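You operate a simulated robot arm through the tools that you are given. There is no shell and no other tool.

You are at the controls of a simulated two-armed robot. One attempt, no reset.

TASK
Set the rule stop by the job card and pull tape to it.
Fine: stop at the card's length; slacken its screw to move it, then tighten it; clip against the stop.
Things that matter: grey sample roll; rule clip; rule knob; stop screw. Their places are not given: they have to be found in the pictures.

The check looks at the end state, three seconds after you hand in, the way a careful person would. Anything else that was tipped, shoved, dropped, spilled or broken makes it a failure.

THE ROBOT
Two 7-joint arms with two-finger grippers on one trunk that stands fixed in place. Base frame: the origin is at the foot of the trunk, x ahead of it, y to its left, z up. Readings come in m, degrees, newtons and seconds.
The left shoulder is at [0.024, 0.218, 1.205], the right one opposite. With the tool pointing down near the work surface each hand reaches from about 0.1 to 0.76 m from the base axis, measured 20 degrees to its own side. Payload 2.2 kg a hand.
The tool frame of a hand sits at the grasp point between the pads (the TCP): z along the fingers, y along the line on which they close. The tips reach 0.019 m beyond it. The gripper opens to 0.116 m. The gripper's body begins 0.07 m behind the TCP.
Orientation is told as [roll, pitch, yaw] about the base's x, y, z axes, in that order, counted from this pose: with the fingers straight down and closing along the base's y, the tool's x points along the base's -x, its y along +y and its z along -z.

THE INTERFACE
- The arms move only by the tool move_arm. It takes "left_plan", "right_plan" or both (then of equal length, played together; a hand with none holds still); each is a list of rows, each a list of 7 numbers: the shift along the base's x, y, z in m, then the turn, a rotation vector about the base's x, y, z in degrees, then the opening, from 0 (shut) to 1 (fully open). In form: [[dx, dy, dz, wx, wy, wz, claw], ...]. A call has 1 to 20 rows; each row is the pose to reach, as a shift and turn from the pose commanded when the call began. Rows are played at 5 a second. More than 0.05 m and 8.6 degrees between two rows, or a gripper value outside its range, and nothing of the call is played. Where a pose cannot be reached the arm comes as near as it can. A force on the tool above 90 N (or 10 N above the force at the start of the call, whichever is more), or a blocked arm, ends the call early, and 0.2 s more pass. The fingers move at their own pace and stop on an object; they squeeze with about 24 N. The grip force told is the motor's: it shows also when the fingers shut on nothing. Time passes only in rows, and 0.2 s behind the last, so rows that repeat a pose let the fingers close. The reply holds the time, the measured pose of the TCP, the force on the tool along the base axes, the opening and the grip force, in the units named above and with some noise, with the torque about the TCP (base axes, N m) and any sound that the robot's microphone picked up, and new pictures: "show" is both (left out), scene, wrist or none (wrist: the cameras of the hands that moved).
- Cameras (640 x 400 px; columns grow to the right, rows downward): "scene" is now at [0.1214, 0.0507, 1.3848]; the picture's right is [0.51, -0.86, 0.00], its down [-0.42, -0.25, -0.87] and it looks along [0.75, 0.45, -0.49] (base axes); focal length 314 px, centre (320, 200). "left" rides on the left gripper at [0.069, 0.015, -0.097] in its tool frame; the picture's right is [-0.21, 0.98, 0.00], its down [-0.76, -0.17, -0.63] and it looks along [-0.62, -0.14, 0.77] (tool axes); focal length 251 px, centre (320, 200). "right" rides on the right gripper at [0.069, -0.015, -0.097] in its tool frame; the picture's right is [0.21, 0.98, 0.00], its down [-0.76, 0.17, -0.63] and it looks along [-0.62, 0.14, 0.77] (tool axes); focal length 251 px, centre (320, 200).
- slide_trunk(by): slides the trunk up (or, below 0, down) by that many m; the arms and the scene camera ride with it, the base frame stays. It gives what a move gives, with no picture.
- turn_head(pan, tilt): turns the head with the scene camera to pan (to the left, within 80 degrees either way) and tilt (down, from -29 to 69), counted from straight ahead of the robot. It gives what a move gives, and a new picture of the scene camera.
- probe_pixels(camera, pixels): for up to 12 pixels [column, row] of the newest picture of that camera ("zoom" is the newest enlarged one), the place [x, y, z] in the base frame of the surface seen there, good to about 0.002 m. No time passes.
- close_up(camera, box): a new picture of the part [left, top, right, bottom] of that camera's present view, enlarged. No time passes.
- hand_in(): hands the job in; it is judged then, once.

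Unless the task says otherwise, let go and move clear before handing in.

The tools are called after ">>>" as name(argument=value, ...) on one line, values as JSON. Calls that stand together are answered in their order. move_arm: Moves the arms, as the interface text tells. Its arguments: {"type":"object","properties":{"left_plan":{"type":"array"},"right_plan":{"type":"array"},"show":{"type":"string","enum":["both","scene","wrist","none"]}},"required":[]} The other tools are called the same way: slide_trunk (by) slides the trunk up or down; turn_head (pan, tilt) turns the head that bears the scene camera; probe_pixels (camera, pixels) gives the place of the surface under pixels of a picture; close_up (camera, box) takes an enlarged picture of a part of a camera's view; hand_in () hands the job in.

At the start:

```text
clock: 0.0
left_tcp_pos: [0.3206, 0.4223, 1.1175]
left_tcp_rot: [-0.1, 0.0, 0.1]
left_force: [-0.5, 0.5, 0.1]
left_ft_torque: [0.0, 0.01, 0.04]
left_grip_width: 0.1162
left_gripper_force: 0.0
right_tcp_pos: [0.4645, 0.0931, 1.1442]
right_tcp_rot: [0.0, 0.1, 0.0]
right_force: [0.0, 0.2, 0.2]
right_ft_torque: [0.01, 0.05, -0.02]
right_grip_width: 0.1158
right_gripper_force: 0.0
trunk travel left (down, up): [-0.35, 0.14]
head pan, tilt: [30.7, 28.9]
```

scene: 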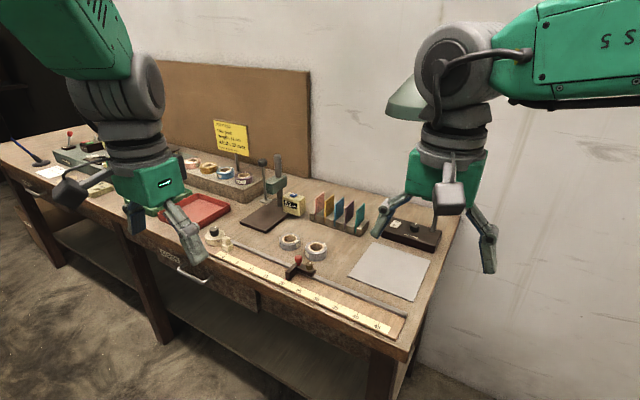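
right: 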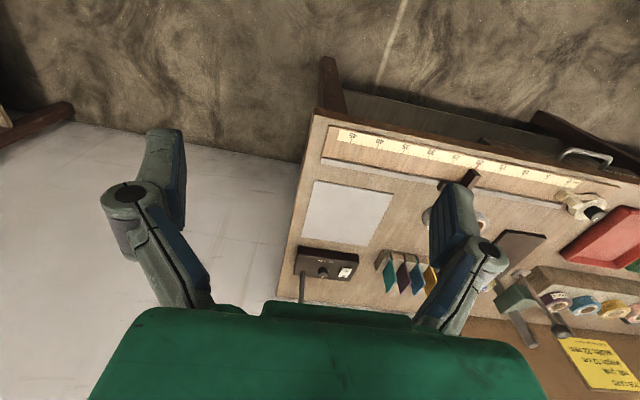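
left: 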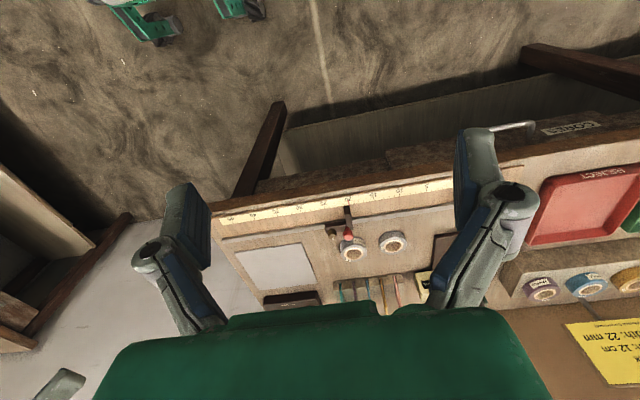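

The scene picture shows the yellow job card at about (231,136), the rule with a sliding stop near (298,265) and a clip end near (215,238). I'll take close-ups of these first.

>>> close_up(camera="scene", box=[205, 115, 255, 160])

>>> close_up(camera="scene", box=[190, 210, 420, 350])

>>> close_up(camera="scene", box=[195, 220, 325, 300])

>>> close_up(camera="left", box=[540, 310, 640, 400])

```text
8.89 times, centred on (230, 138) of scene
```

zoom: 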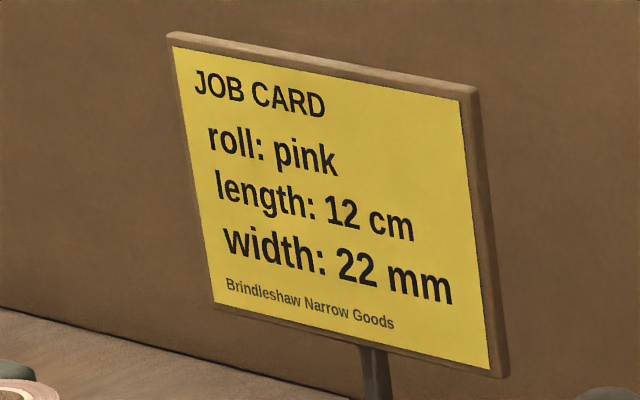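

```text
2.78 times, centred on (305, 280) of scene
```

zoom: 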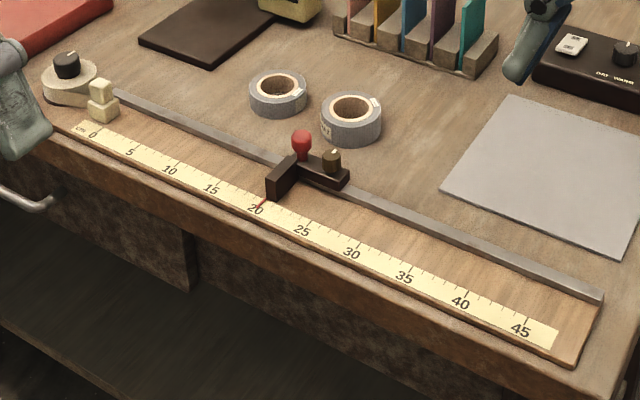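

```text
4.92 times, centred on (260, 260) of scene
```

zoom: 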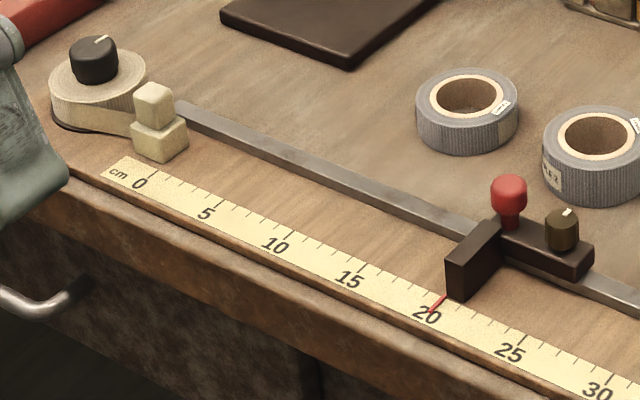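

```text
4.44 times, centred on (590, 355) of left
```

zoom: 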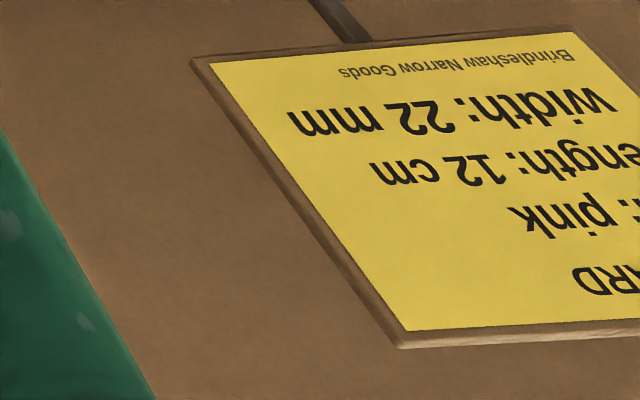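

The card reads length 12 cm, and the stop's red pointer is now near 20. Next I'll aim the head at the rule and zoom in on the clip, spool and stop.

>>> turn_head(pan=35, tilt=45)

```text
clock: 0.8
left_tcp_pos: [0.318, 0.4222, 1.119]
left_tcp_rot: [0.0, 0.0, 0.0]
left_force: [0.0, 0.0, 1.0]
left_ft_torque: [0.0, -0.01, 0.01]
left_grip_width: 0.1158
left_gripper_force: 0.1
right_tcp_pos: [0.4605, 0.0917, 1.1464]
right_tcp_rot: [0.0, 0.0, 0.0]
right_force: [0.5, 1.2, -0.1]
right_ft_torque: [0.0, -0.01, 0.02]
right_grip_width: 0.1159
right_gripper_force: 0.1
trunk travel left (down, up): [-0.35, 0.14]
head pan, tilt: [35.0, 45.0]
```

scene: 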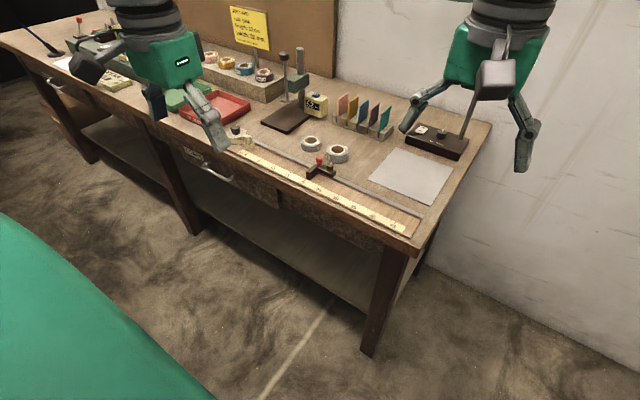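

The bench is now visible with the rule from about (240,150) to (410,230). I'll zoom on the spool/clip, the stop and the rest.

>>> close_up(camera="scene", box=[220, 115, 284, 155])

>>> close_up(camera="scene", box=[290, 130, 370, 190])

>>> close_up(camera="scene", box=[180, 40, 300, 120])

>>> close_up(camera="scene", box=[30, 10, 190, 110])

>>> close_up(camera="scene", box=[390, 110, 480, 170])

>>> probe_pixels(camera="scene", pixels=[[236, 130], [246, 138], [246, 144], [319, 160], [330, 163], [310, 172], [240, 150], [404, 230], [420, 215], [350, 185], [380, 215]])

```text
10.00 times, centred on (252, 135) of scene
```

zoom: 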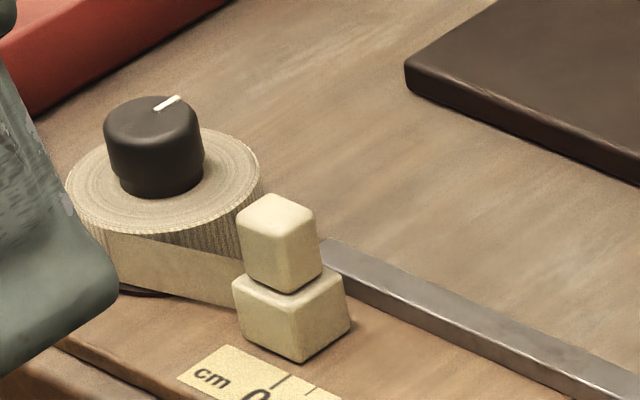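

```text
6.67 times, centred on (330, 160) of scene
```

zoom: 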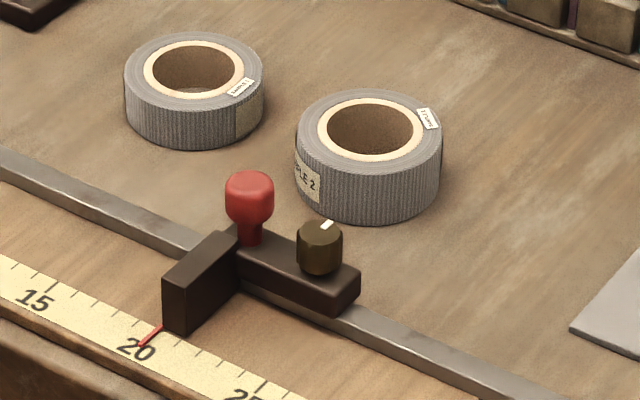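

```text
5.00 times, centred on (240, 80) of scene
```

zoom: 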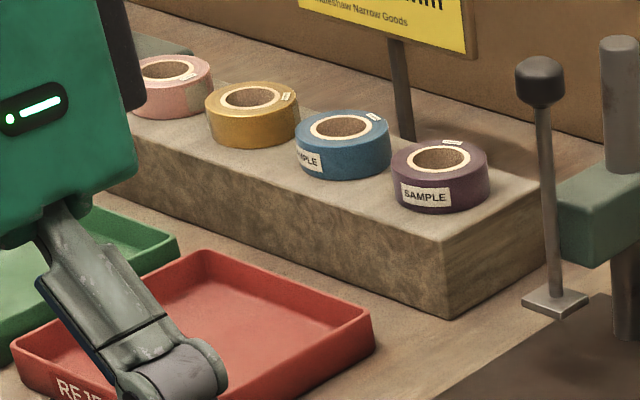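

```text
4.00 times, centred on (110, 60) of scene
```

zoom: 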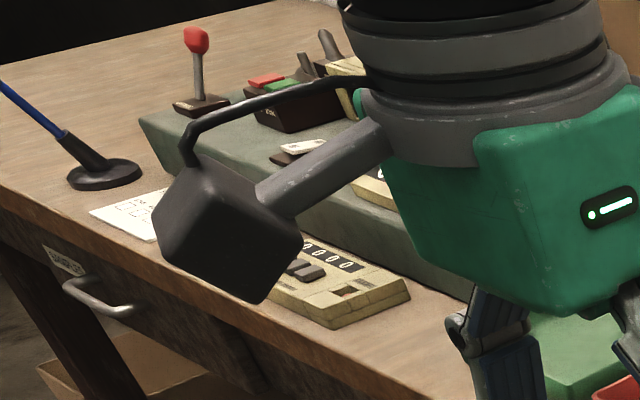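

```text
6.67 times, centred on (435, 140) of scene
```

zoom: 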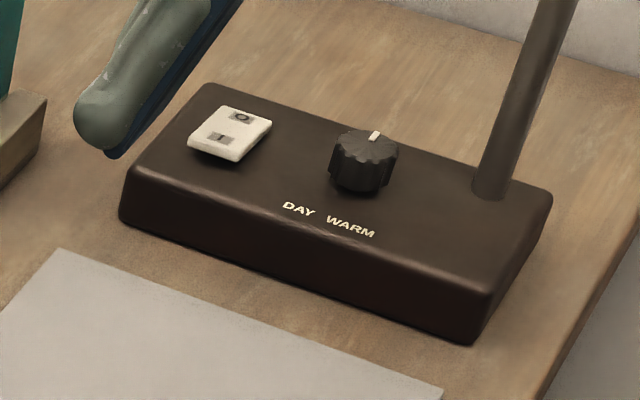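

```text
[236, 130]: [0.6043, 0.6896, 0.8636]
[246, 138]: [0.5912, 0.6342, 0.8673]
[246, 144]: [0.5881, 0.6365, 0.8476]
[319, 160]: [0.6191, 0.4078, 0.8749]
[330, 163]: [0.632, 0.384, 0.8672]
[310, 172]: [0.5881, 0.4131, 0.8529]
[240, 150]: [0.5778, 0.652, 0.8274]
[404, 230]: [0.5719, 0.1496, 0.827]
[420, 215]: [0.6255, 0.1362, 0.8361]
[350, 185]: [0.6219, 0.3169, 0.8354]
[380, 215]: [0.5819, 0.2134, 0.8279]
```

I can see the screw (brown, white mark) at about zoom (320,245), the red knob beside it, the cream clip at 0 and two grey rolls close behind the stop. I'll bring the left hand above the stop for a better look.

>>> move_arm(left_plan=[[0.04, 0, -0.02, 0, 0, 0, 1], [0.08, 0, -0.04, 0, 0, 0, 1], [0.12, 0, -0.06, 0, 0, 0, 1], [0.16, 0, -0.08, 0, 0, 0, 1], [0.2, 0, -0.1, 0, 0, 0, 1], [0.23, 0, -0.11, 0, 0, 0, 1]])

```text
clock: 2.2
left_tcp_pos: [0.5464, 0.4241, 1.0073]
left_tcp_rot: [0.1, -0.1, 0.0]
left_force: [0.6, -0.9, -0.7]
left_ft_torque: [-0.01, 0.02, 0.03]
left_grip_width: 0.1158
left_gripper_force: 0.1
right_tcp_pos: [0.4612, 0.0937, 1.146]
right_tcp_rot: [0.0, 0.0, -0.1]
right_force: [1.0, -0.3, 0.1]
right_ft_torque: [-0.01, -0.01, -0.03]
right_grip_width: 0.1162
right_gripper_force: 0.0
trunk travel left (down, up): [-0.35, 0.14]
head pan, tilt: [35.0, 45.0]
```

scene: 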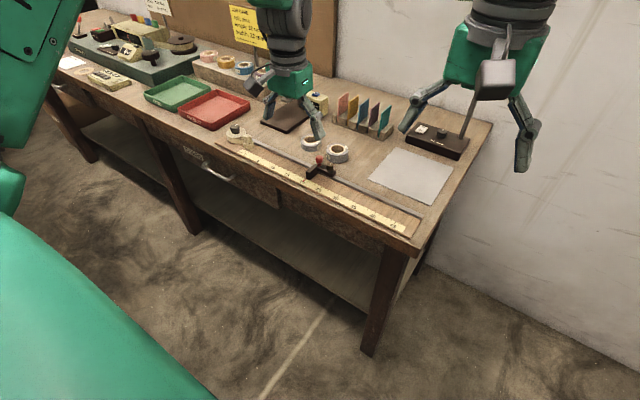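
left: 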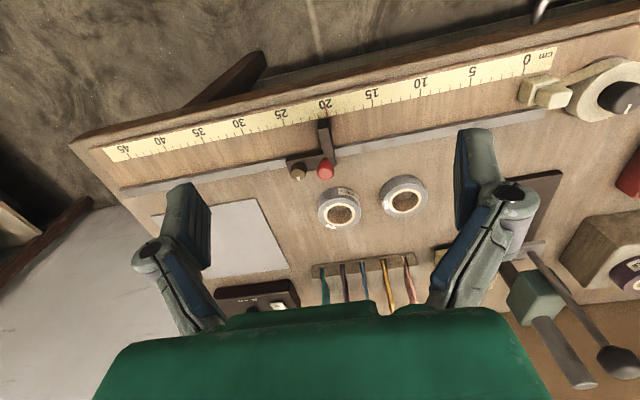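

The wrist view shows the whole rule: stop at (325,140), screw (297,168), red knob (326,170), grey rolls (340,205) and (403,195). There's also a white notice on the board at about scene (155,5); I'll zoom and probe.

>>> close_up(camera="left", box=[260, 80, 452, 200])

>>> probe_pixels(camera="zoom", pixels=[[215, 82], [217, 130], [220, 190], [205, 235], [222, 290], [125, 292], [100, 280], [140, 250], [260, 390], [470, 370], [400, 250], [300, 80]])

>>> close_up(camera="scene", box=[100, 0, 228, 80])

>>> close_up(camera="left", box=[500, 30, 640, 130])

```text
3.33 times, centred on (356, 140) of left
```

zoom: 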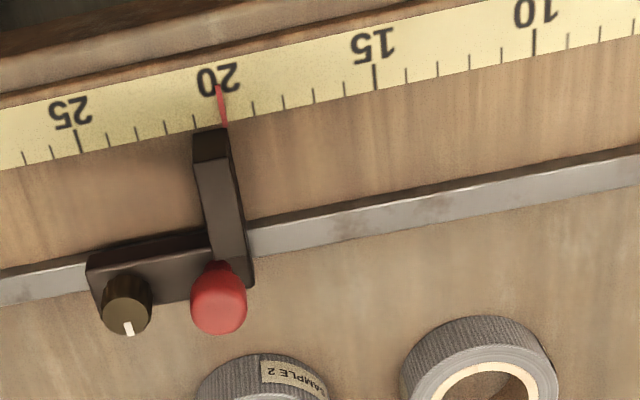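

```text
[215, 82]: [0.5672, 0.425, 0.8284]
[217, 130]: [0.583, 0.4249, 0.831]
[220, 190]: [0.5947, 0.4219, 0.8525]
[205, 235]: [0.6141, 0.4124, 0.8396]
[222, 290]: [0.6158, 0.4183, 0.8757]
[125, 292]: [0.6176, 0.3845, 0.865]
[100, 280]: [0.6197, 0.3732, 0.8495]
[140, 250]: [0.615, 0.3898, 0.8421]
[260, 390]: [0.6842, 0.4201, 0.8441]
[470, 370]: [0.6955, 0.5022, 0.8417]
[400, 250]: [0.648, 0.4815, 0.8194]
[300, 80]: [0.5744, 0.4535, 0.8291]
```

```text
5.00 times, centred on (164, 40) of scene
```

zoom: 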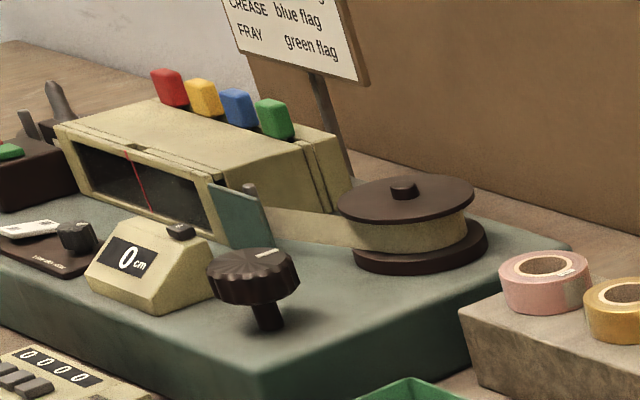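

```text
4.00 times, centred on (570, 80) of left
```

zoom: 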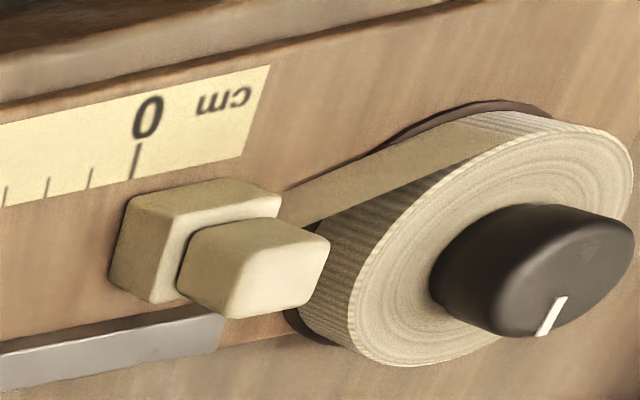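

The stop lies along the rail with screw at about (0.618,0.384), red knob at about (0.617,0.417), and the pointer is just by the 20 mark. I'll probe the scale marks, clip, spool, rolls and nearby tall objects.

>>> probe_pixels(camera="zoom", pixels=[[137, 150], [120, 250], [165, 270], [250, 275], [290, 270], [190, 240], [540, 270], [550, 320], [450, 330], [340, 180], [100, 370], [50, 185]])

>>> probe_pixels(camera="left", pixels=[[323, 105], [374, 92], [419, 82], [473, 71], [526, 60], [339, 222], [321, 208], [403, 210], [383, 195], [530, 290], [610, 355], [440, 255]])

>>> probe_pixels(camera="scene", pixels=[[311, 137], [302, 144], [321, 144], [338, 147], [327, 153], [349, 152], [318, 100], [235, 127], [240, 140], [286, 118]])

```text
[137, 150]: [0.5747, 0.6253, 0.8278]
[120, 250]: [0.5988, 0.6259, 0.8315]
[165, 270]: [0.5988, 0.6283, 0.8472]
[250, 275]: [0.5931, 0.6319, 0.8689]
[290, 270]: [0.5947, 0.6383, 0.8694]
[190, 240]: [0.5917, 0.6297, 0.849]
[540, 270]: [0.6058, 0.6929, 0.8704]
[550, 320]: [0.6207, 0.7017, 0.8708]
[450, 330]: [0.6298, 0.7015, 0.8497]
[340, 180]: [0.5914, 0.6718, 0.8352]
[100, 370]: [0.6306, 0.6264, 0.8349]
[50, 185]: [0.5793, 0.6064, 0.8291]
```

```text
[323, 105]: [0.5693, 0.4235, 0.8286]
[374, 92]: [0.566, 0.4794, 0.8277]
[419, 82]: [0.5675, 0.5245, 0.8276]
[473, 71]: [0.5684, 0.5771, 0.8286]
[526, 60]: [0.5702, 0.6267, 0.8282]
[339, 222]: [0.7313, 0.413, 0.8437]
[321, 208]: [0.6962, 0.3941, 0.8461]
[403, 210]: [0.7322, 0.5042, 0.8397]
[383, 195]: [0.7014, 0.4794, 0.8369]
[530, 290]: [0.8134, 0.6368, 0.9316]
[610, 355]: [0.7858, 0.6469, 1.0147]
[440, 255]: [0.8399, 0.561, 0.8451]
```

```text
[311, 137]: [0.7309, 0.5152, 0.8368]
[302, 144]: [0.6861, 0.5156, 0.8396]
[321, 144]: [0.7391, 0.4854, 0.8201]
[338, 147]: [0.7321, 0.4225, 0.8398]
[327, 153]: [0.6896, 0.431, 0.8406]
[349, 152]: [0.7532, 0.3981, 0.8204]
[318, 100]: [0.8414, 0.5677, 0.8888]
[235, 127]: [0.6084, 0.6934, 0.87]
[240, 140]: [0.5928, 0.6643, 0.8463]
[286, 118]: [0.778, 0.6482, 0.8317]
```

The zero mark is at y≈0.626 and 20 at y≈0.425, so 12 cm is y≈0.506. I'll go above the screw with the hand yawed, keeping well above it, to measure it close up and test the wrist.

>>> move_arm(left_plan=[[0.012, -0.006, -0.01, 0, 0, 8, 1], [0.024, -0.012, -0.02, 0, 0, 16, 1], [0.036, -0.018, -0.03, 0, 0, 24, 1], [0.048, -0.024, -0.04, 0, 0, 32, 1], [0.06, -0.03, -0.05, 0, 0, 40, 1], [0.072, -0.038, -0.06, 0, 0, 48, 1], [0.072, -0.038, -0.06, 0, 0, 48, 1]])

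```text
clock: 3.8
left_tcp_pos: [0.6188, 0.3837, 0.9504]
left_tcp_rot: [0.0, -0.1, 48.1]
left_force: [-0.2, 0.6, 0.0]
left_ft_torque: [0.01, -0.01, 0.0]
left_grip_width: 0.1158
left_gripper_force: 0.0
right_tcp_pos: [0.4608, 0.0913, 1.1455]
right_tcp_rot: [0.0, -0.1, 0.0]
right_force: [0.5, 0.4, -0.6]
right_ft_torque: [-0.02, 0.0, 0.0]
right_grip_width: 0.1158
right_gripper_force: 0.0
trunk travel left (down, up): [-0.35, 0.14]
head pan, tilt: [35.0, 45.0]
```

scene: 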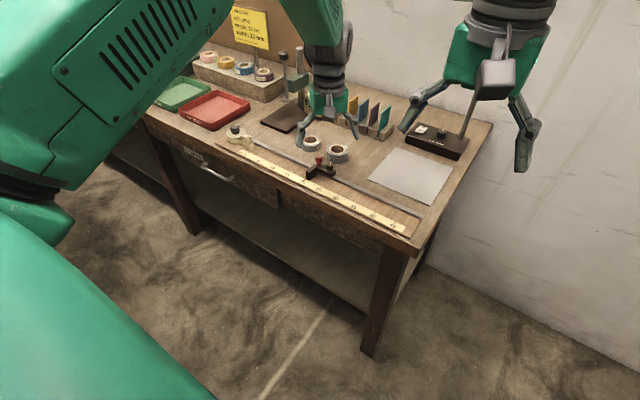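
left: 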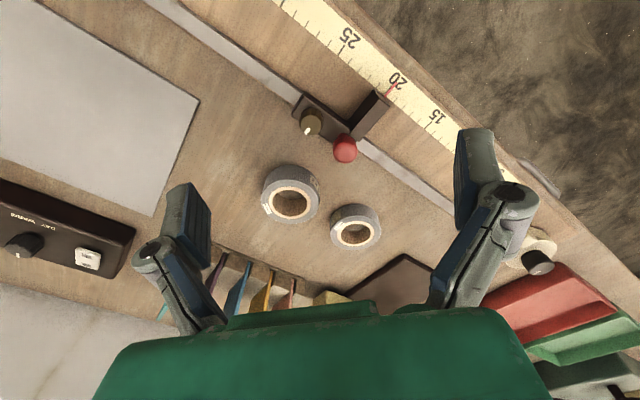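

The hand now hangs over the stop (screw at left-picture (310,122)). I'll zoom and probe for exact screw and knob centres.

>>> close_up(camera="left", box=[256, 70, 416, 170])

>>> probe_pixels(camera="zoom", pixels=[[218, 205], [195, 195], [240, 210], [200, 235], [220, 235], [350, 320], [315, 310], [390, 315], [350, 350], [165, 140], [480, 150], [500, 115]])

```text
4.00 times, centred on (336, 120) of left
```

zoom: 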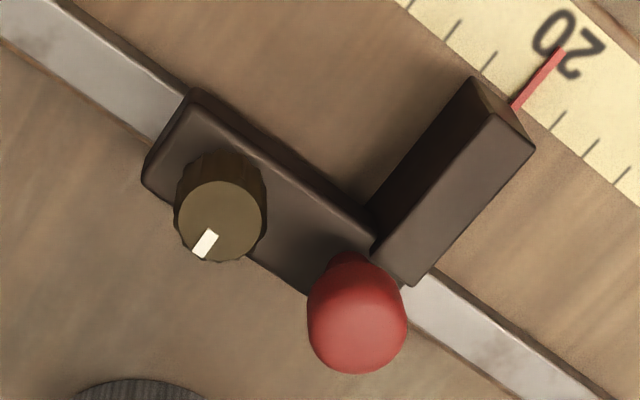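

```text
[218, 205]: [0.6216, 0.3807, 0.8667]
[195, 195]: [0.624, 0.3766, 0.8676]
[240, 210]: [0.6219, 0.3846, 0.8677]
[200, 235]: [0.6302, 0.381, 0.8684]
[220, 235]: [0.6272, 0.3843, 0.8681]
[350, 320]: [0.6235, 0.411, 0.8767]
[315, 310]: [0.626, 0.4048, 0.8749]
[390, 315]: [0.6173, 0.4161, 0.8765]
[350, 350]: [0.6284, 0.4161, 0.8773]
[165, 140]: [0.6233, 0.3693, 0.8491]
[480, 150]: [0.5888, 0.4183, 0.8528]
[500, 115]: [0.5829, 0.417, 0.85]
```

The screw centre works out at about (0.626,0.381), top z≈0.868; the red knob at (0.626,0.412) leaves room only for finger directions away from y. I'll test free wrist range from yaw 48 to 132 before grasping.

>>> move_arm(left_plan=[[0.001, 0, 0, 0, 0, 8, 1], [0.002, 0, 0, 0, 0, 16, 1], [0.003, 0, 0, 0, 0, 24, 1], [0.004, 0, 0, 0, 0, 32, 1], [0.005, 0, 0, 0, 0, 40, 1], [0.006, -0.002, 0, 0, 0, 48, 1], [0.007, -0.002, 0, 0, 0, 56, 1], [0.007, -0.002, 0, 0, 0, 64, 1], [0.007, -0.002, 0, 0, 0, 72, 1], [0.007, -0.002, 0, 0, 0, 80, 1], [0.007, -0.002, 0, 0, 0, 84, 1], [0.007, -0.002, 0, 0, 0, 84, 1]])

```text
clock: 6.4
left_tcp_pos: [0.626, 0.3817, 0.9494]
left_tcp_rot: [0.0, -0.2, 132.1]
left_force: [0.7, 0.0, 0.4]
left_ft_torque: [0.0, -0.02, -0.01]
left_grip_width: 0.116
left_gripper_force: 0.0
right_tcp_pos: [0.4621, 0.0917, 1.1456]
right_tcp_rot: [0.1, -0.1, 0.0]
right_force: [0.0, 0.3, -0.1]
right_ft_torque: [-0.05, -0.02, 0.02]
right_grip_width: 0.1162
right_gripper_force: 0.0
trunk travel left (down, up): [-0.35, 0.14]
head pan, tilt: [35.0, 45.0]
```

scene: 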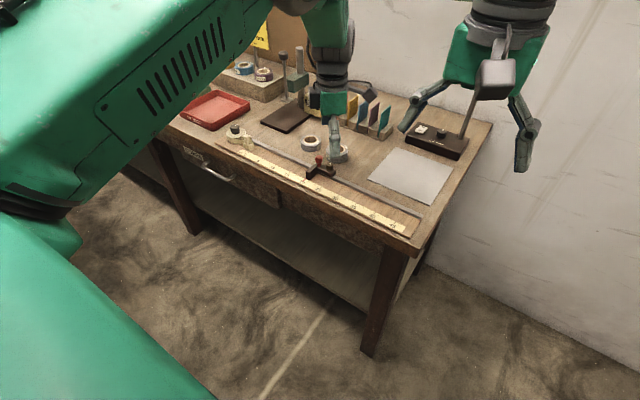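
left: 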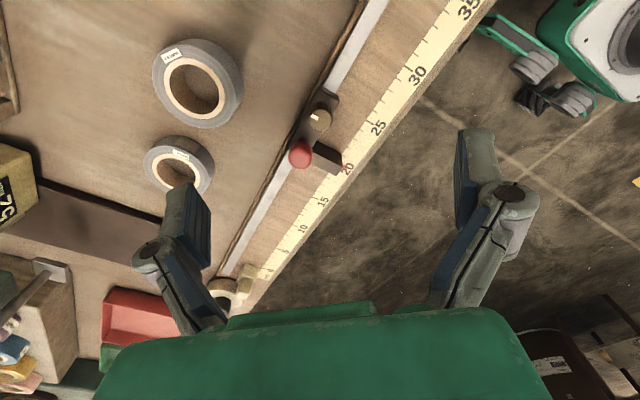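

The wrist reaches yaw 132 fine. I'll use this second viewpoint to refine the screw centre, screw at about (320,118) in the left picture.

>>> close_up(camera="left", box=[240, 70, 400, 170])

>>> probe_pixels(camera="zoom", pixels=[[318, 195], [300, 180], [335, 215], [240, 340], [215, 340], [265, 340], [355, 140]])

```text
4.00 times, centred on (320, 120) of left
```

zoom: 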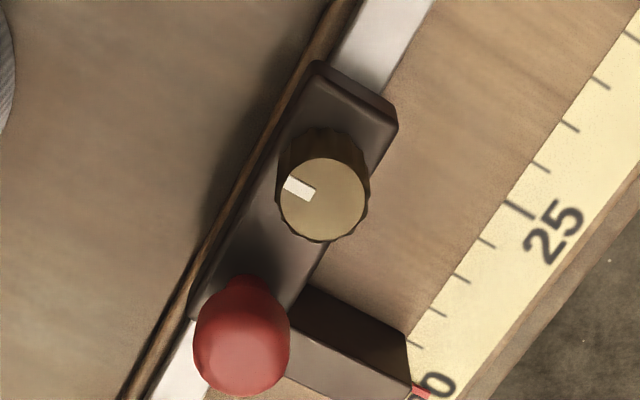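

```text
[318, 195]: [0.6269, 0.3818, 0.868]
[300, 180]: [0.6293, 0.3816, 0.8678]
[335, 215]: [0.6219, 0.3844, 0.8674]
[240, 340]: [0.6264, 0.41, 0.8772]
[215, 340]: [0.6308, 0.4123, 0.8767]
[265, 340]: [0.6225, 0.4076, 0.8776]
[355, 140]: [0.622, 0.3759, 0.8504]
```

Both views agree: screw centre (0.626,0.3818), mark pointing +x. I'll turn back to yaw 52 with a narrow opening and descend around the screw to TCP z≈0.876.

>>> move_arm(left_plan=[[0, 0, 0, 0, 0, -8, 0.6], [0, 0, 0, 0, 0, -16, 0.3], [0, 0, 0, 0, 0, -24, 0.27], [0, 0, 0, 0, 0, -32, 0.27], [0, 0, 0, 0, 0, -40, 0.27], [0, 0, 0, 0, 0, -48, 0.27], [0, 0, -0.01, 0, 0, -56, 0.27], [0, 0, -0.02, 0, 0, -64, 0.27], [0, 0, -0.03, 0, 0, -72, 0.27], [0, 0, -0.04, 0, 0, -80, 0.27], [0, 0, -0.05, 0, 0, -80, 0.27], [0, 0, -0.06, 0, 0, -80, 0.27], [0, 0, -0.067, 0, 0, -80, 0.27], [0, 0, -0.0735, 0, 0, -80, 0.27]])

```text
clock: 9.4
left_tcp_pos: [0.6277, 0.3804, 0.8756]
left_tcp_rot: [0.0, -0.1, 52.1]
left_force: [-0.6, -0.3, 0.6]
left_ft_torque: [-0.01, 0.01, -0.01]
left_grip_width: 0.0313
left_gripper_force: 0.0
right_tcp_pos: [0.4616, 0.0931, 1.1457]
right_tcp_rot: [0.0, -0.1, 0.0]
right_force: [-0.6, -0.1, 1.0]
right_ft_torque: [0.01, 0.03, 0.03]
right_grip_width: 0.1162
right_gripper_force: 0.0
trunk travel left (down, up): [-0.35, 0.14]
head pan, tilt: [35.0, 45.0]
```

scene: 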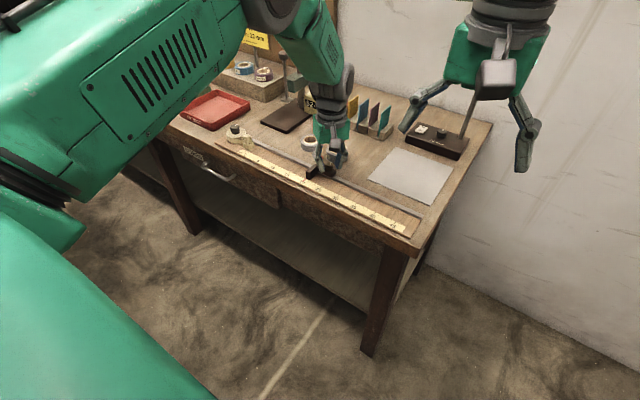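
left: 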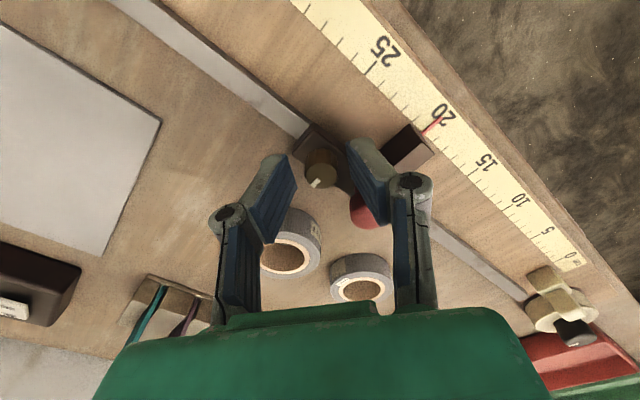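

The screw at (318,170) sits centred between the fingertips. I'll close on it.

>>> move_arm(left_plan=[[0, 0, 0, 0, 0, 0, 0.2], [0, 0, 0, 0, 0, 0, 0], [0, 0, 0, 0, 0, 0, 0]], show="wrist")

```text
clock: 10.2
left_tcp_pos: [0.6252, 0.3808, 0.8744]
left_tcp_rot: [0.1, -0.1, 52.0]
left_force: [-3.7, 1.8, -1.4]
left_ft_torque: [0.11, 0.06, -0.03]
left_grip_width: 0.0181
left_gripper_force: 43.4
right_tcp_pos: [0.4608, 0.0926, 1.1463]
right_tcp_rot: [0.0, -0.2, 0.0]
right_force: [0.3, 0.0, -0.3]
right_ft_torque: [0.01, -0.03, -0.02]
right_grip_width: 0.1163
right_gripper_force: 0.1
trunk travel left (down, up): [-0.35, 0.14]
head pan, tilt: [35.0, 45.0]
```

left: 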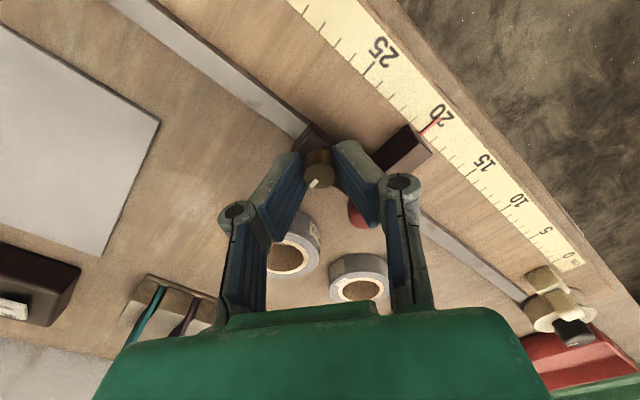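

It's gripped (18 mm) with small side force. I'll turn counter-clockwise (seen from above) 32 degrees and watch the torque and mark.

>>> move_arm(left_plan=[[-0.0005, 0.0005, 0, 0, 0, 5, 0], [-0.0005, 0.0005, 0, 0, 0, 11, 0], [-0.0005, 0.0005, 0, 0, 0, 18, 0], [-0.0005, 0.0005, 0, 0, 0, 25, 0], [-0.0005, 0.0005, 0, 0, 0, 32, 0]], show="wrist")

```text
clock: 11.4
left_tcp_pos: [0.6265, 0.3818, 0.8744]
left_tcp_rot: [0.1, -0.1, 84.0]
left_force: [-1.1, 0.1, 1.0]
left_ft_torque: [0.2, 0.02, -0.45]
left_grip_width: 0.0177
left_gripper_force: 43.5
right_tcp_pos: [0.4613, 0.0921, 1.1449]
right_tcp_rot: [0.0, -0.1, 0.0]
right_force: [-0.6, 0.3, 0.1]
right_ft_torque: [0.02, 0.01, 0.0]
right_grip_width: 0.116
right_gripper_force: 0.0
trunk travel left (down, up): [-0.35, 0.14]
head pan, tilt: [35.0, 45.0]
```

left: 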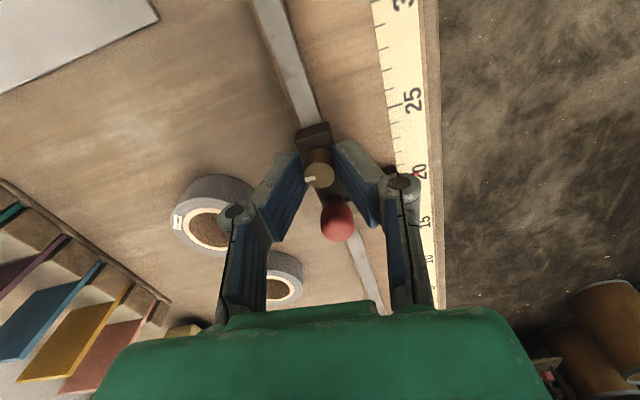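

Torque about z is -0.45, resisting. I'll zoom to see whether the mark turned with the hand.

>>> close_up(camera="left", box=[272, 130, 368, 190])

```text
6.67 times, centred on (320, 160) of left
```

zoom: 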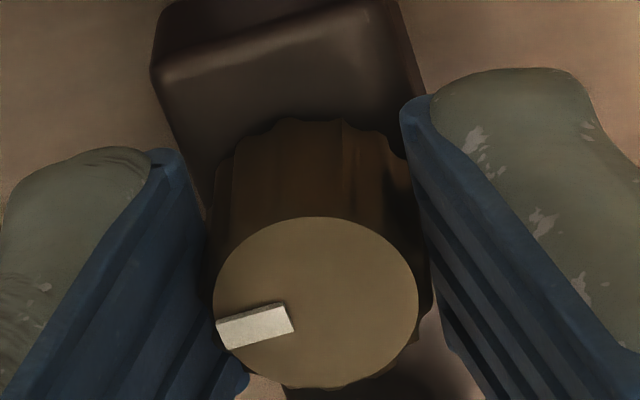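

The mark still points roughly +x, so the fingers slipped around the screw. I'll turn back clockwise to the start angle, watching torque, to see how the screw behaves in that direction.

>>> move_arm(left_plan=[[0, 0, 0, 0, 0, -5, 0], [0, 0, 0, 0, 0, -11, 0], [0, 0, 0, 0, 0, -18, 0], [0, 0, 0, 0, 0, -25, 0]], show="wrist")

>>> close_up(camera="left", box=[272, 130, 368, 190])

```text
clock: 12.4
left_tcp_pos: [0.6266, 0.3806, 0.8758]
left_tcp_rot: [0.0, -0.1, 58.9]
left_force: [0.8, 2.6, 4.3]
left_ft_torque: [-0.46, 0.43, 0.05]
left_grip_width: 0.0179
left_gripper_force: 43.2
right_tcp_pos: [0.4621, 0.0921, 1.1455]
right_tcp_rot: [0.0, -0.1, -0.1]
right_force: [0.1, 0.6, -0.3]
right_ft_torque: [-0.01, -0.01, 0.0]
right_grip_width: 0.1162
right_gripper_force: 0.1
trunk travel left (down, up): [-0.35, 0.14]
head pan, tilt: [35.0, 45.0]
```

left: 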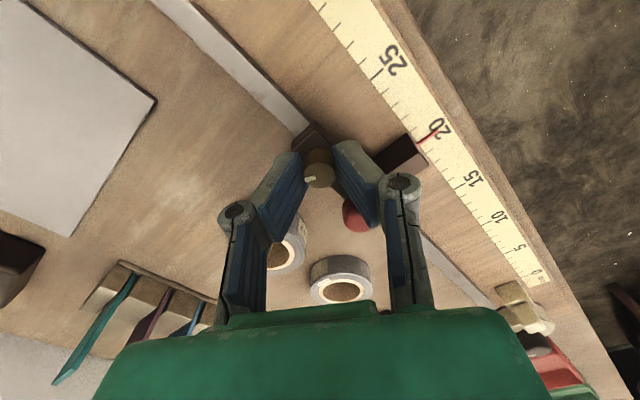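

```text
6.67 times, centred on (320, 160) of left
```

zoom: 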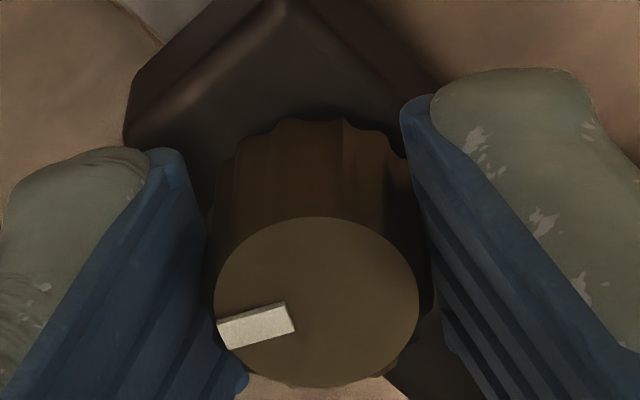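

This time the mark kept its place in the hand, so the screw turned clockwise 25 degrees freely with no torque, while counter-clockwise it resisted at 0.45. I'll open, swing back to yaw 127 and turn it further clockwise.

>>> move_arm(left_plan=[[0, 0, 0, 0, 0, 0, 0.27], [0, 0, 0, 0, 0, 0, 0.27], [0, 0.001, 0, 0, 0, 8, 0.27], [0, 0.001, 0, 0, 0, 16, 0.27], [0, 0.001, 0, 0, 0, 24, 0.27], [0, 0.001, 0, 0, 0, 32, 0.27], [0, 0.001, 0, 0, 0, 40, 0.27], [0, 0.001, 0, 0, 0, 48, 0.27], [0, 0.001, 0, 0, 0, 56, 0.27], [0, 0.001, 0, 0, 0, 64, 0.27], [0, 0.001, 0, 0, 0, 68, 0.27]], show="wrist")

>>> close_up(camera="left", box=[256, 120, 384, 200])

```text
clock: 14.8
left_tcp_pos: [0.6261, 0.383, 0.8747]
left_tcp_rot: [0.2, -0.1, 127.0]
left_force: [0.4, -0.5, -0.3]
left_ft_torque: [0.01, 0.01, -0.02]
left_grip_width: 0.0315
left_gripper_force: 0.1
right_tcp_pos: [0.4606, 0.0914, 1.1462]
right_tcp_rot: [0.0, 0.0, 0.0]
right_force: [0.1, -0.2, 0.2]
right_ft_torque: [0.0, -0.04, 0.01]
right_grip_width: 0.1161
right_gripper_force: 0.1
trunk travel left (down, up): [-0.35, 0.14]
head pan, tilt: [35.0, 45.0]
```

left: 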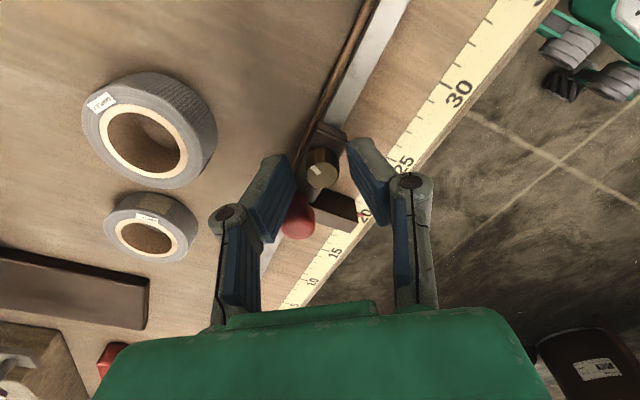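

```text
5.00 times, centred on (320, 160) of left
```

zoom: 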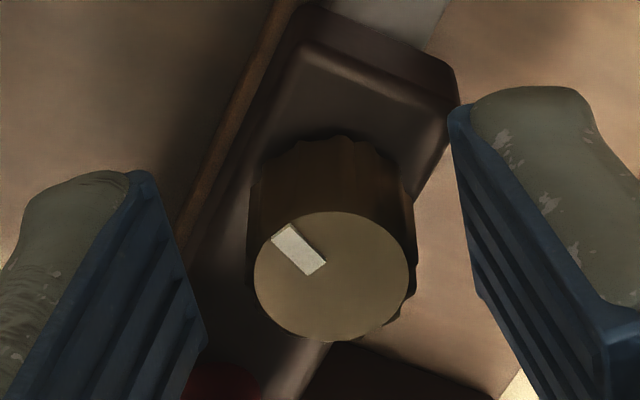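

The mark now points about -18 degrees (clockwise from +x), confirming it moved. I'll grip and turn clockwise further.

>>> move_arm(left_plan=[[0, -0.001, 0, 0, 0, 0, 0.1], [0, -0.001, 0, 0, 0, 0, 0], [0, -0.001, 0, 0, 0, 0, 0], [0, -0.001, 0, 0, 0, -7, 0], [0, -0.001, 0, 0, 0, -14, 0], [0, -0.001, 0, 0, 0, -21, 0], [0, -0.001, 0, 0, 0, -28, 0], [0, -0.001, 0, 0, 0, -35, 0]], show="wrist")

>>> close_up(camera="left", box=[256, 120, 384, 200])

```text
clock: 16.6
left_tcp_pos: [0.6263, 0.3825, 0.8746]
left_tcp_rot: [0.2, -0.1, 91.8]
left_force: [-3.9, 1.1, -6.4]
left_ft_torque: [0.66, 0.02, 0.01]
left_grip_width: 0.0179
left_gripper_force: 43.3
right_tcp_pos: [0.4613, 0.0919, 1.1453]
right_tcp_rot: [0.0, 0.0, 0.0]
right_force: [-0.1, 0.2, 0.6]
right_ft_torque: [0.0, 0.01, -0.02]
right_grip_width: 0.1159
right_gripper_force: 0.0
trunk travel left (down, up): [-0.35, 0.14]
head pan, tilt: [35.0, 45.0]
```

left: 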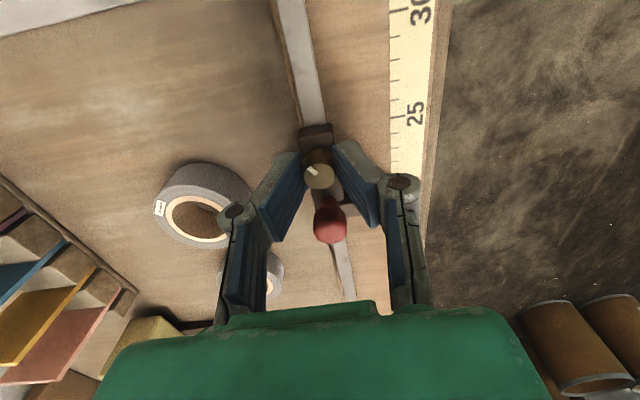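

```text
5.00 times, centred on (320, 160) of left
```

zoom: 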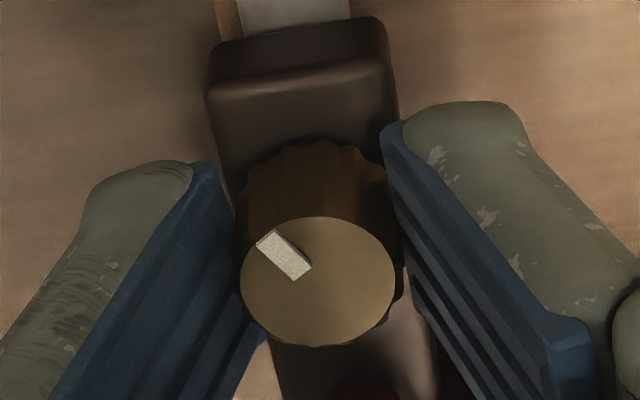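

The screw follows the hand clockwise freely (mark about -53 degrees now). I'll carry on clockwise to yaw 52.

>>> move_arm(left_plan=[[0, 0, 0, 0, 0, -8, 0], [0, 0, 0, 0, 0, -16, 0], [0, 0, 0, 0, 0, -24, 0], [0, 0, 0, 0, 0, -32, 0], [0, 0, 0, 0, 0, -39, 0]], show="wrist")

>>> close_up(camera="left", box=[256, 120, 384, 200])

```text
clock: 17.8
left_tcp_pos: [0.6272, 0.3816, 0.8739]
left_tcp_rot: [0.0, 0.0, 52.9]
left_force: [0.6, 0.1, -8.4]
left_ft_torque: [-0.02, 0.05, -0.01]
left_grip_width: 0.0178
left_gripper_force: 43.2
right_tcp_pos: [0.4615, 0.0931, 1.1461]
right_tcp_rot: [0.0, 0.0, -0.1]
right_force: [0.2, -0.2, 0.4]
right_ft_torque: [0.0, 0.01, -0.01]
right_grip_width: 0.1158
right_gripper_force: 0.0
trunk travel left (down, up): [-0.35, 0.14]
head pan, tilt: [35.0, 45.0]
```

left: 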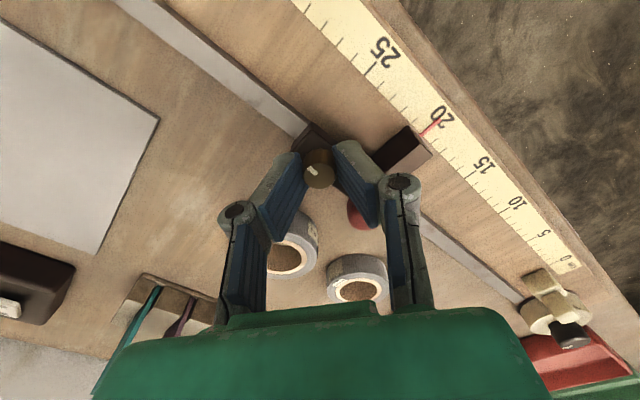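

```text
5.00 times, centred on (320, 160) of left
```

zoom: 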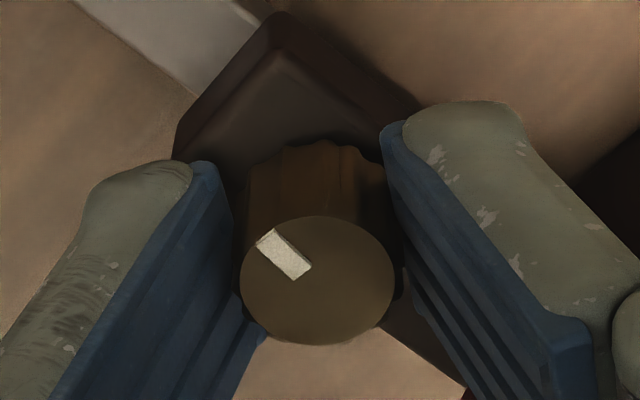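

The mark is now about -92 degrees. With the screw still gripped I'll nudge gently +y a few millimetres to see if the stop slides.

>>> move_arm(left_plan=[[0, 0.001, 0, 0, 0, 0, 0], [0, 0.002, 0, 0, 0, 0, 0], [0, 0.004, 0, 0, 0, 0, 0], [0, 0.006, 0, 0, 0, 0, 0]], show="wrist")

>>> close_up(camera="left", box=[368, 60, 496, 140])

```text
clock: 18.8
left_tcp_pos: [0.6257, 0.3881, 0.8741]
left_tcp_rot: [0.1, -0.1, 53.0]
left_force: [4.2, -0.6, -4.1]
left_ft_torque: [-0.75, 0.52, 0.05]
left_grip_width: 0.018
left_gripper_force: 43.4
right_tcp_pos: [0.4615, 0.0924, 1.145]
right_tcp_rot: [0.0, 0.0, 0.1]
right_force: [0.0, 0.2, 0.5]
right_ft_torque: [0.03, 0.0, 0.02]
right_grip_width: 0.1159
right_gripper_force: 0.0
trunk travel left (down, up): [-0.35, 0.14]
head pan, tilt: [35.0, 45.0]
```

left: 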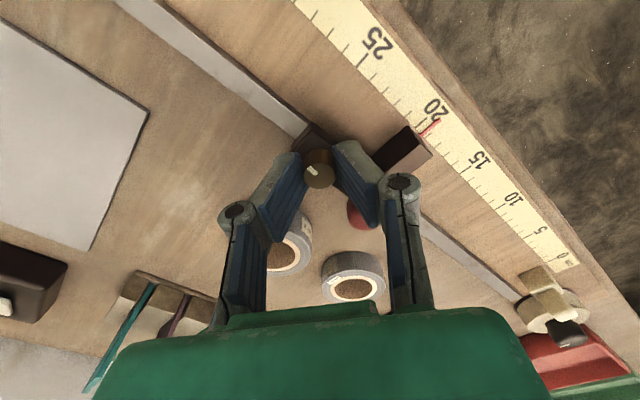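

```text
5.00 times, centred on (432, 100) of left
```

zoom: 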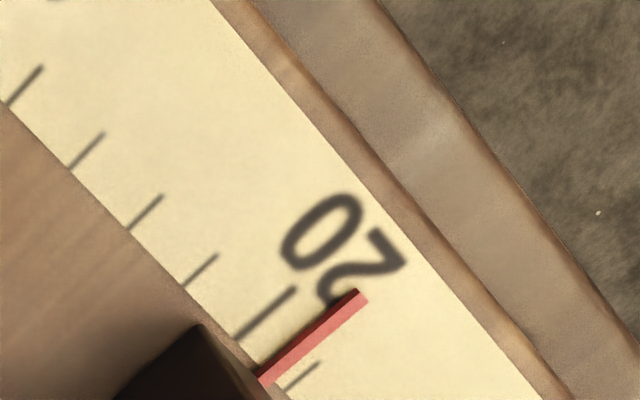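

The pointer moved from 20 to about 19.4 with almost no force, so clockwise slackened it. I'll slide the stop along by the screw toward 12 cm, stopping slightly short to check.

>>> move_arm(left_plan=[[0, 0.01, 0, 0, 0, 0, 0], [0, 0.02, 0, 0, 0, 0, 0], [0, 0.03, 0, 0, 0, 0, 0], [0, 0.04, 0, 0, 0, 0, 0], [0, 0.05, 0, 0, 0, 0, 0], [0, 0.06, 0, 0, 0, 0, 0], [0, 0.07, 0, 0, 0, 0, 0], [0, 0.073, 0, 0, 0, 0, 0], [0, 0.073, 0, 0, 0, 0, 0]])

>>> close_up(camera="left", box=[352, 40, 512, 140])

>>> close_up(camera="scene", box=[240, 130, 340, 200])

```text
clock: 20.8
left_tcp_pos: [0.6265, 0.4615, 0.8734]
left_tcp_rot: [-0.1, 0.0, 53.1]
left_force: [3.7, 0.4, 7.0]
left_ft_torque: [-0.15, 0.1, 0.02]
left_grip_width: 0.0176
left_gripper_force: 43.0
right_tcp_pos: [0.4608, 0.0914, 1.146]
right_tcp_rot: [0.0, -0.1, -0.1]
right_force: [0.3, -0.5, -0.3]
right_ft_torque: [-0.03, -0.02, -0.01]
right_grip_width: 0.116
right_gripper_force: 0.0
trunk travel left (down, up): [-0.35, 0.14]
head pan, tilt: [35.0, 45.0]
```

scene: 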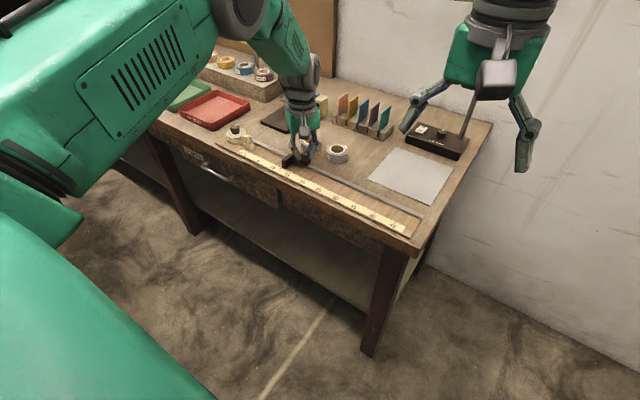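
left: 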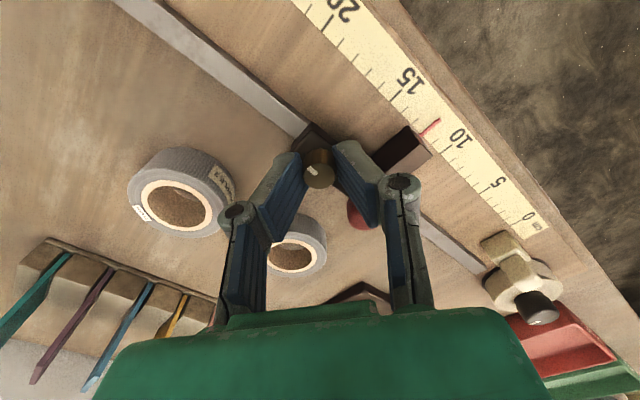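

```text
4.00 times, centred on (432, 90) of left
```

zoom: 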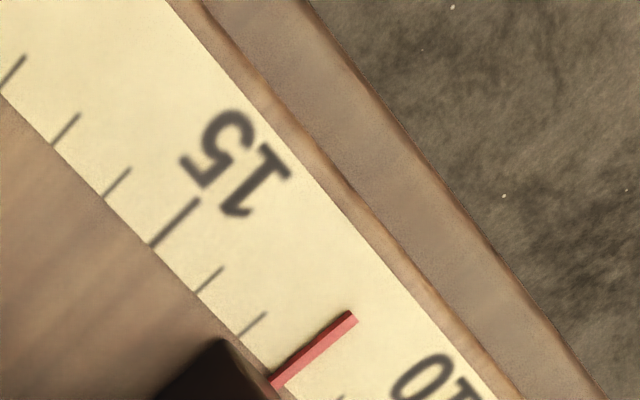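

```text
5.71 times, centred on (290, 165) of scene
```

zoom: 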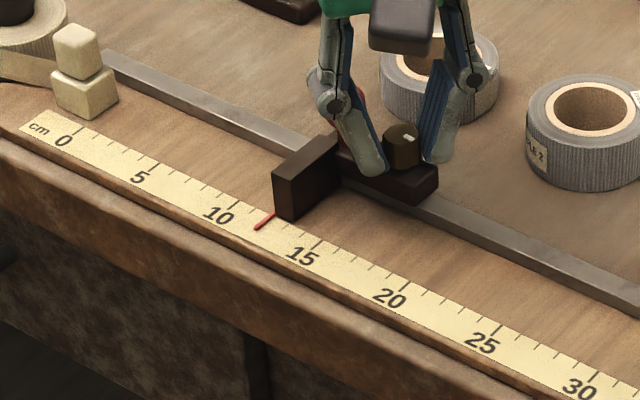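

The pointer reads close to 12. I'll measure finely with zooms and probes of ticks 10–15 and the pointer.

>>> close_up(camera="left", box=[392, 90, 472, 140])

>>> probe_pixels(camera="zoom", pixels=[[230, 300], [260, 275], [300, 240], [320, 230], [220, 310], [180, 250], [340, 300]])

>>> close_up(camera="scene", box=[270, 155, 310, 180])

```text
8.00 times, centred on (432, 115) of left
```

zoom: 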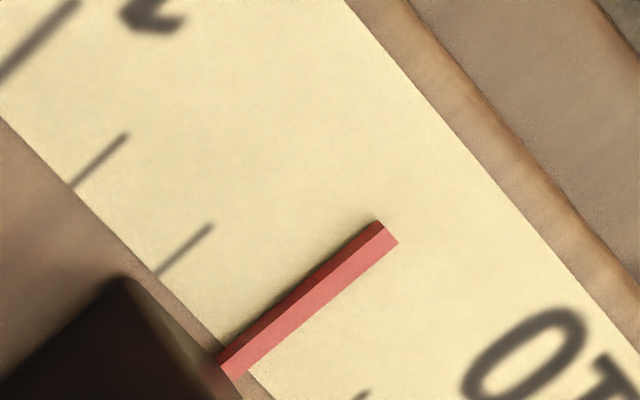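

```text
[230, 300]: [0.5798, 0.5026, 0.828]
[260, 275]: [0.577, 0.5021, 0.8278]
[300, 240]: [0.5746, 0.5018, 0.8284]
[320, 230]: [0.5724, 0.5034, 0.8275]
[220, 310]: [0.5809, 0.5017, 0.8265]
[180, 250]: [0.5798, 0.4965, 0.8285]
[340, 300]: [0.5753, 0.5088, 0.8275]
```

```text
16.00 times, centred on (290, 168) of scene
```

zoom: 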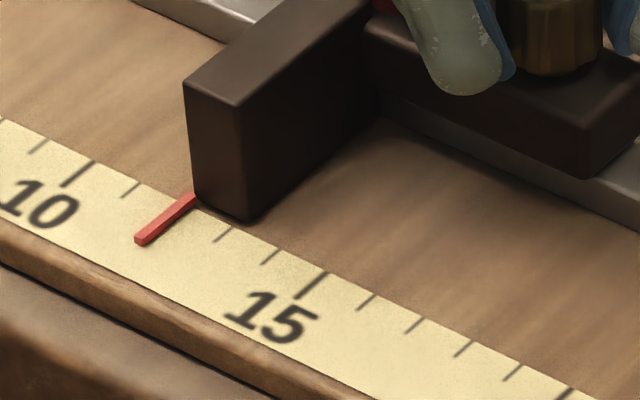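

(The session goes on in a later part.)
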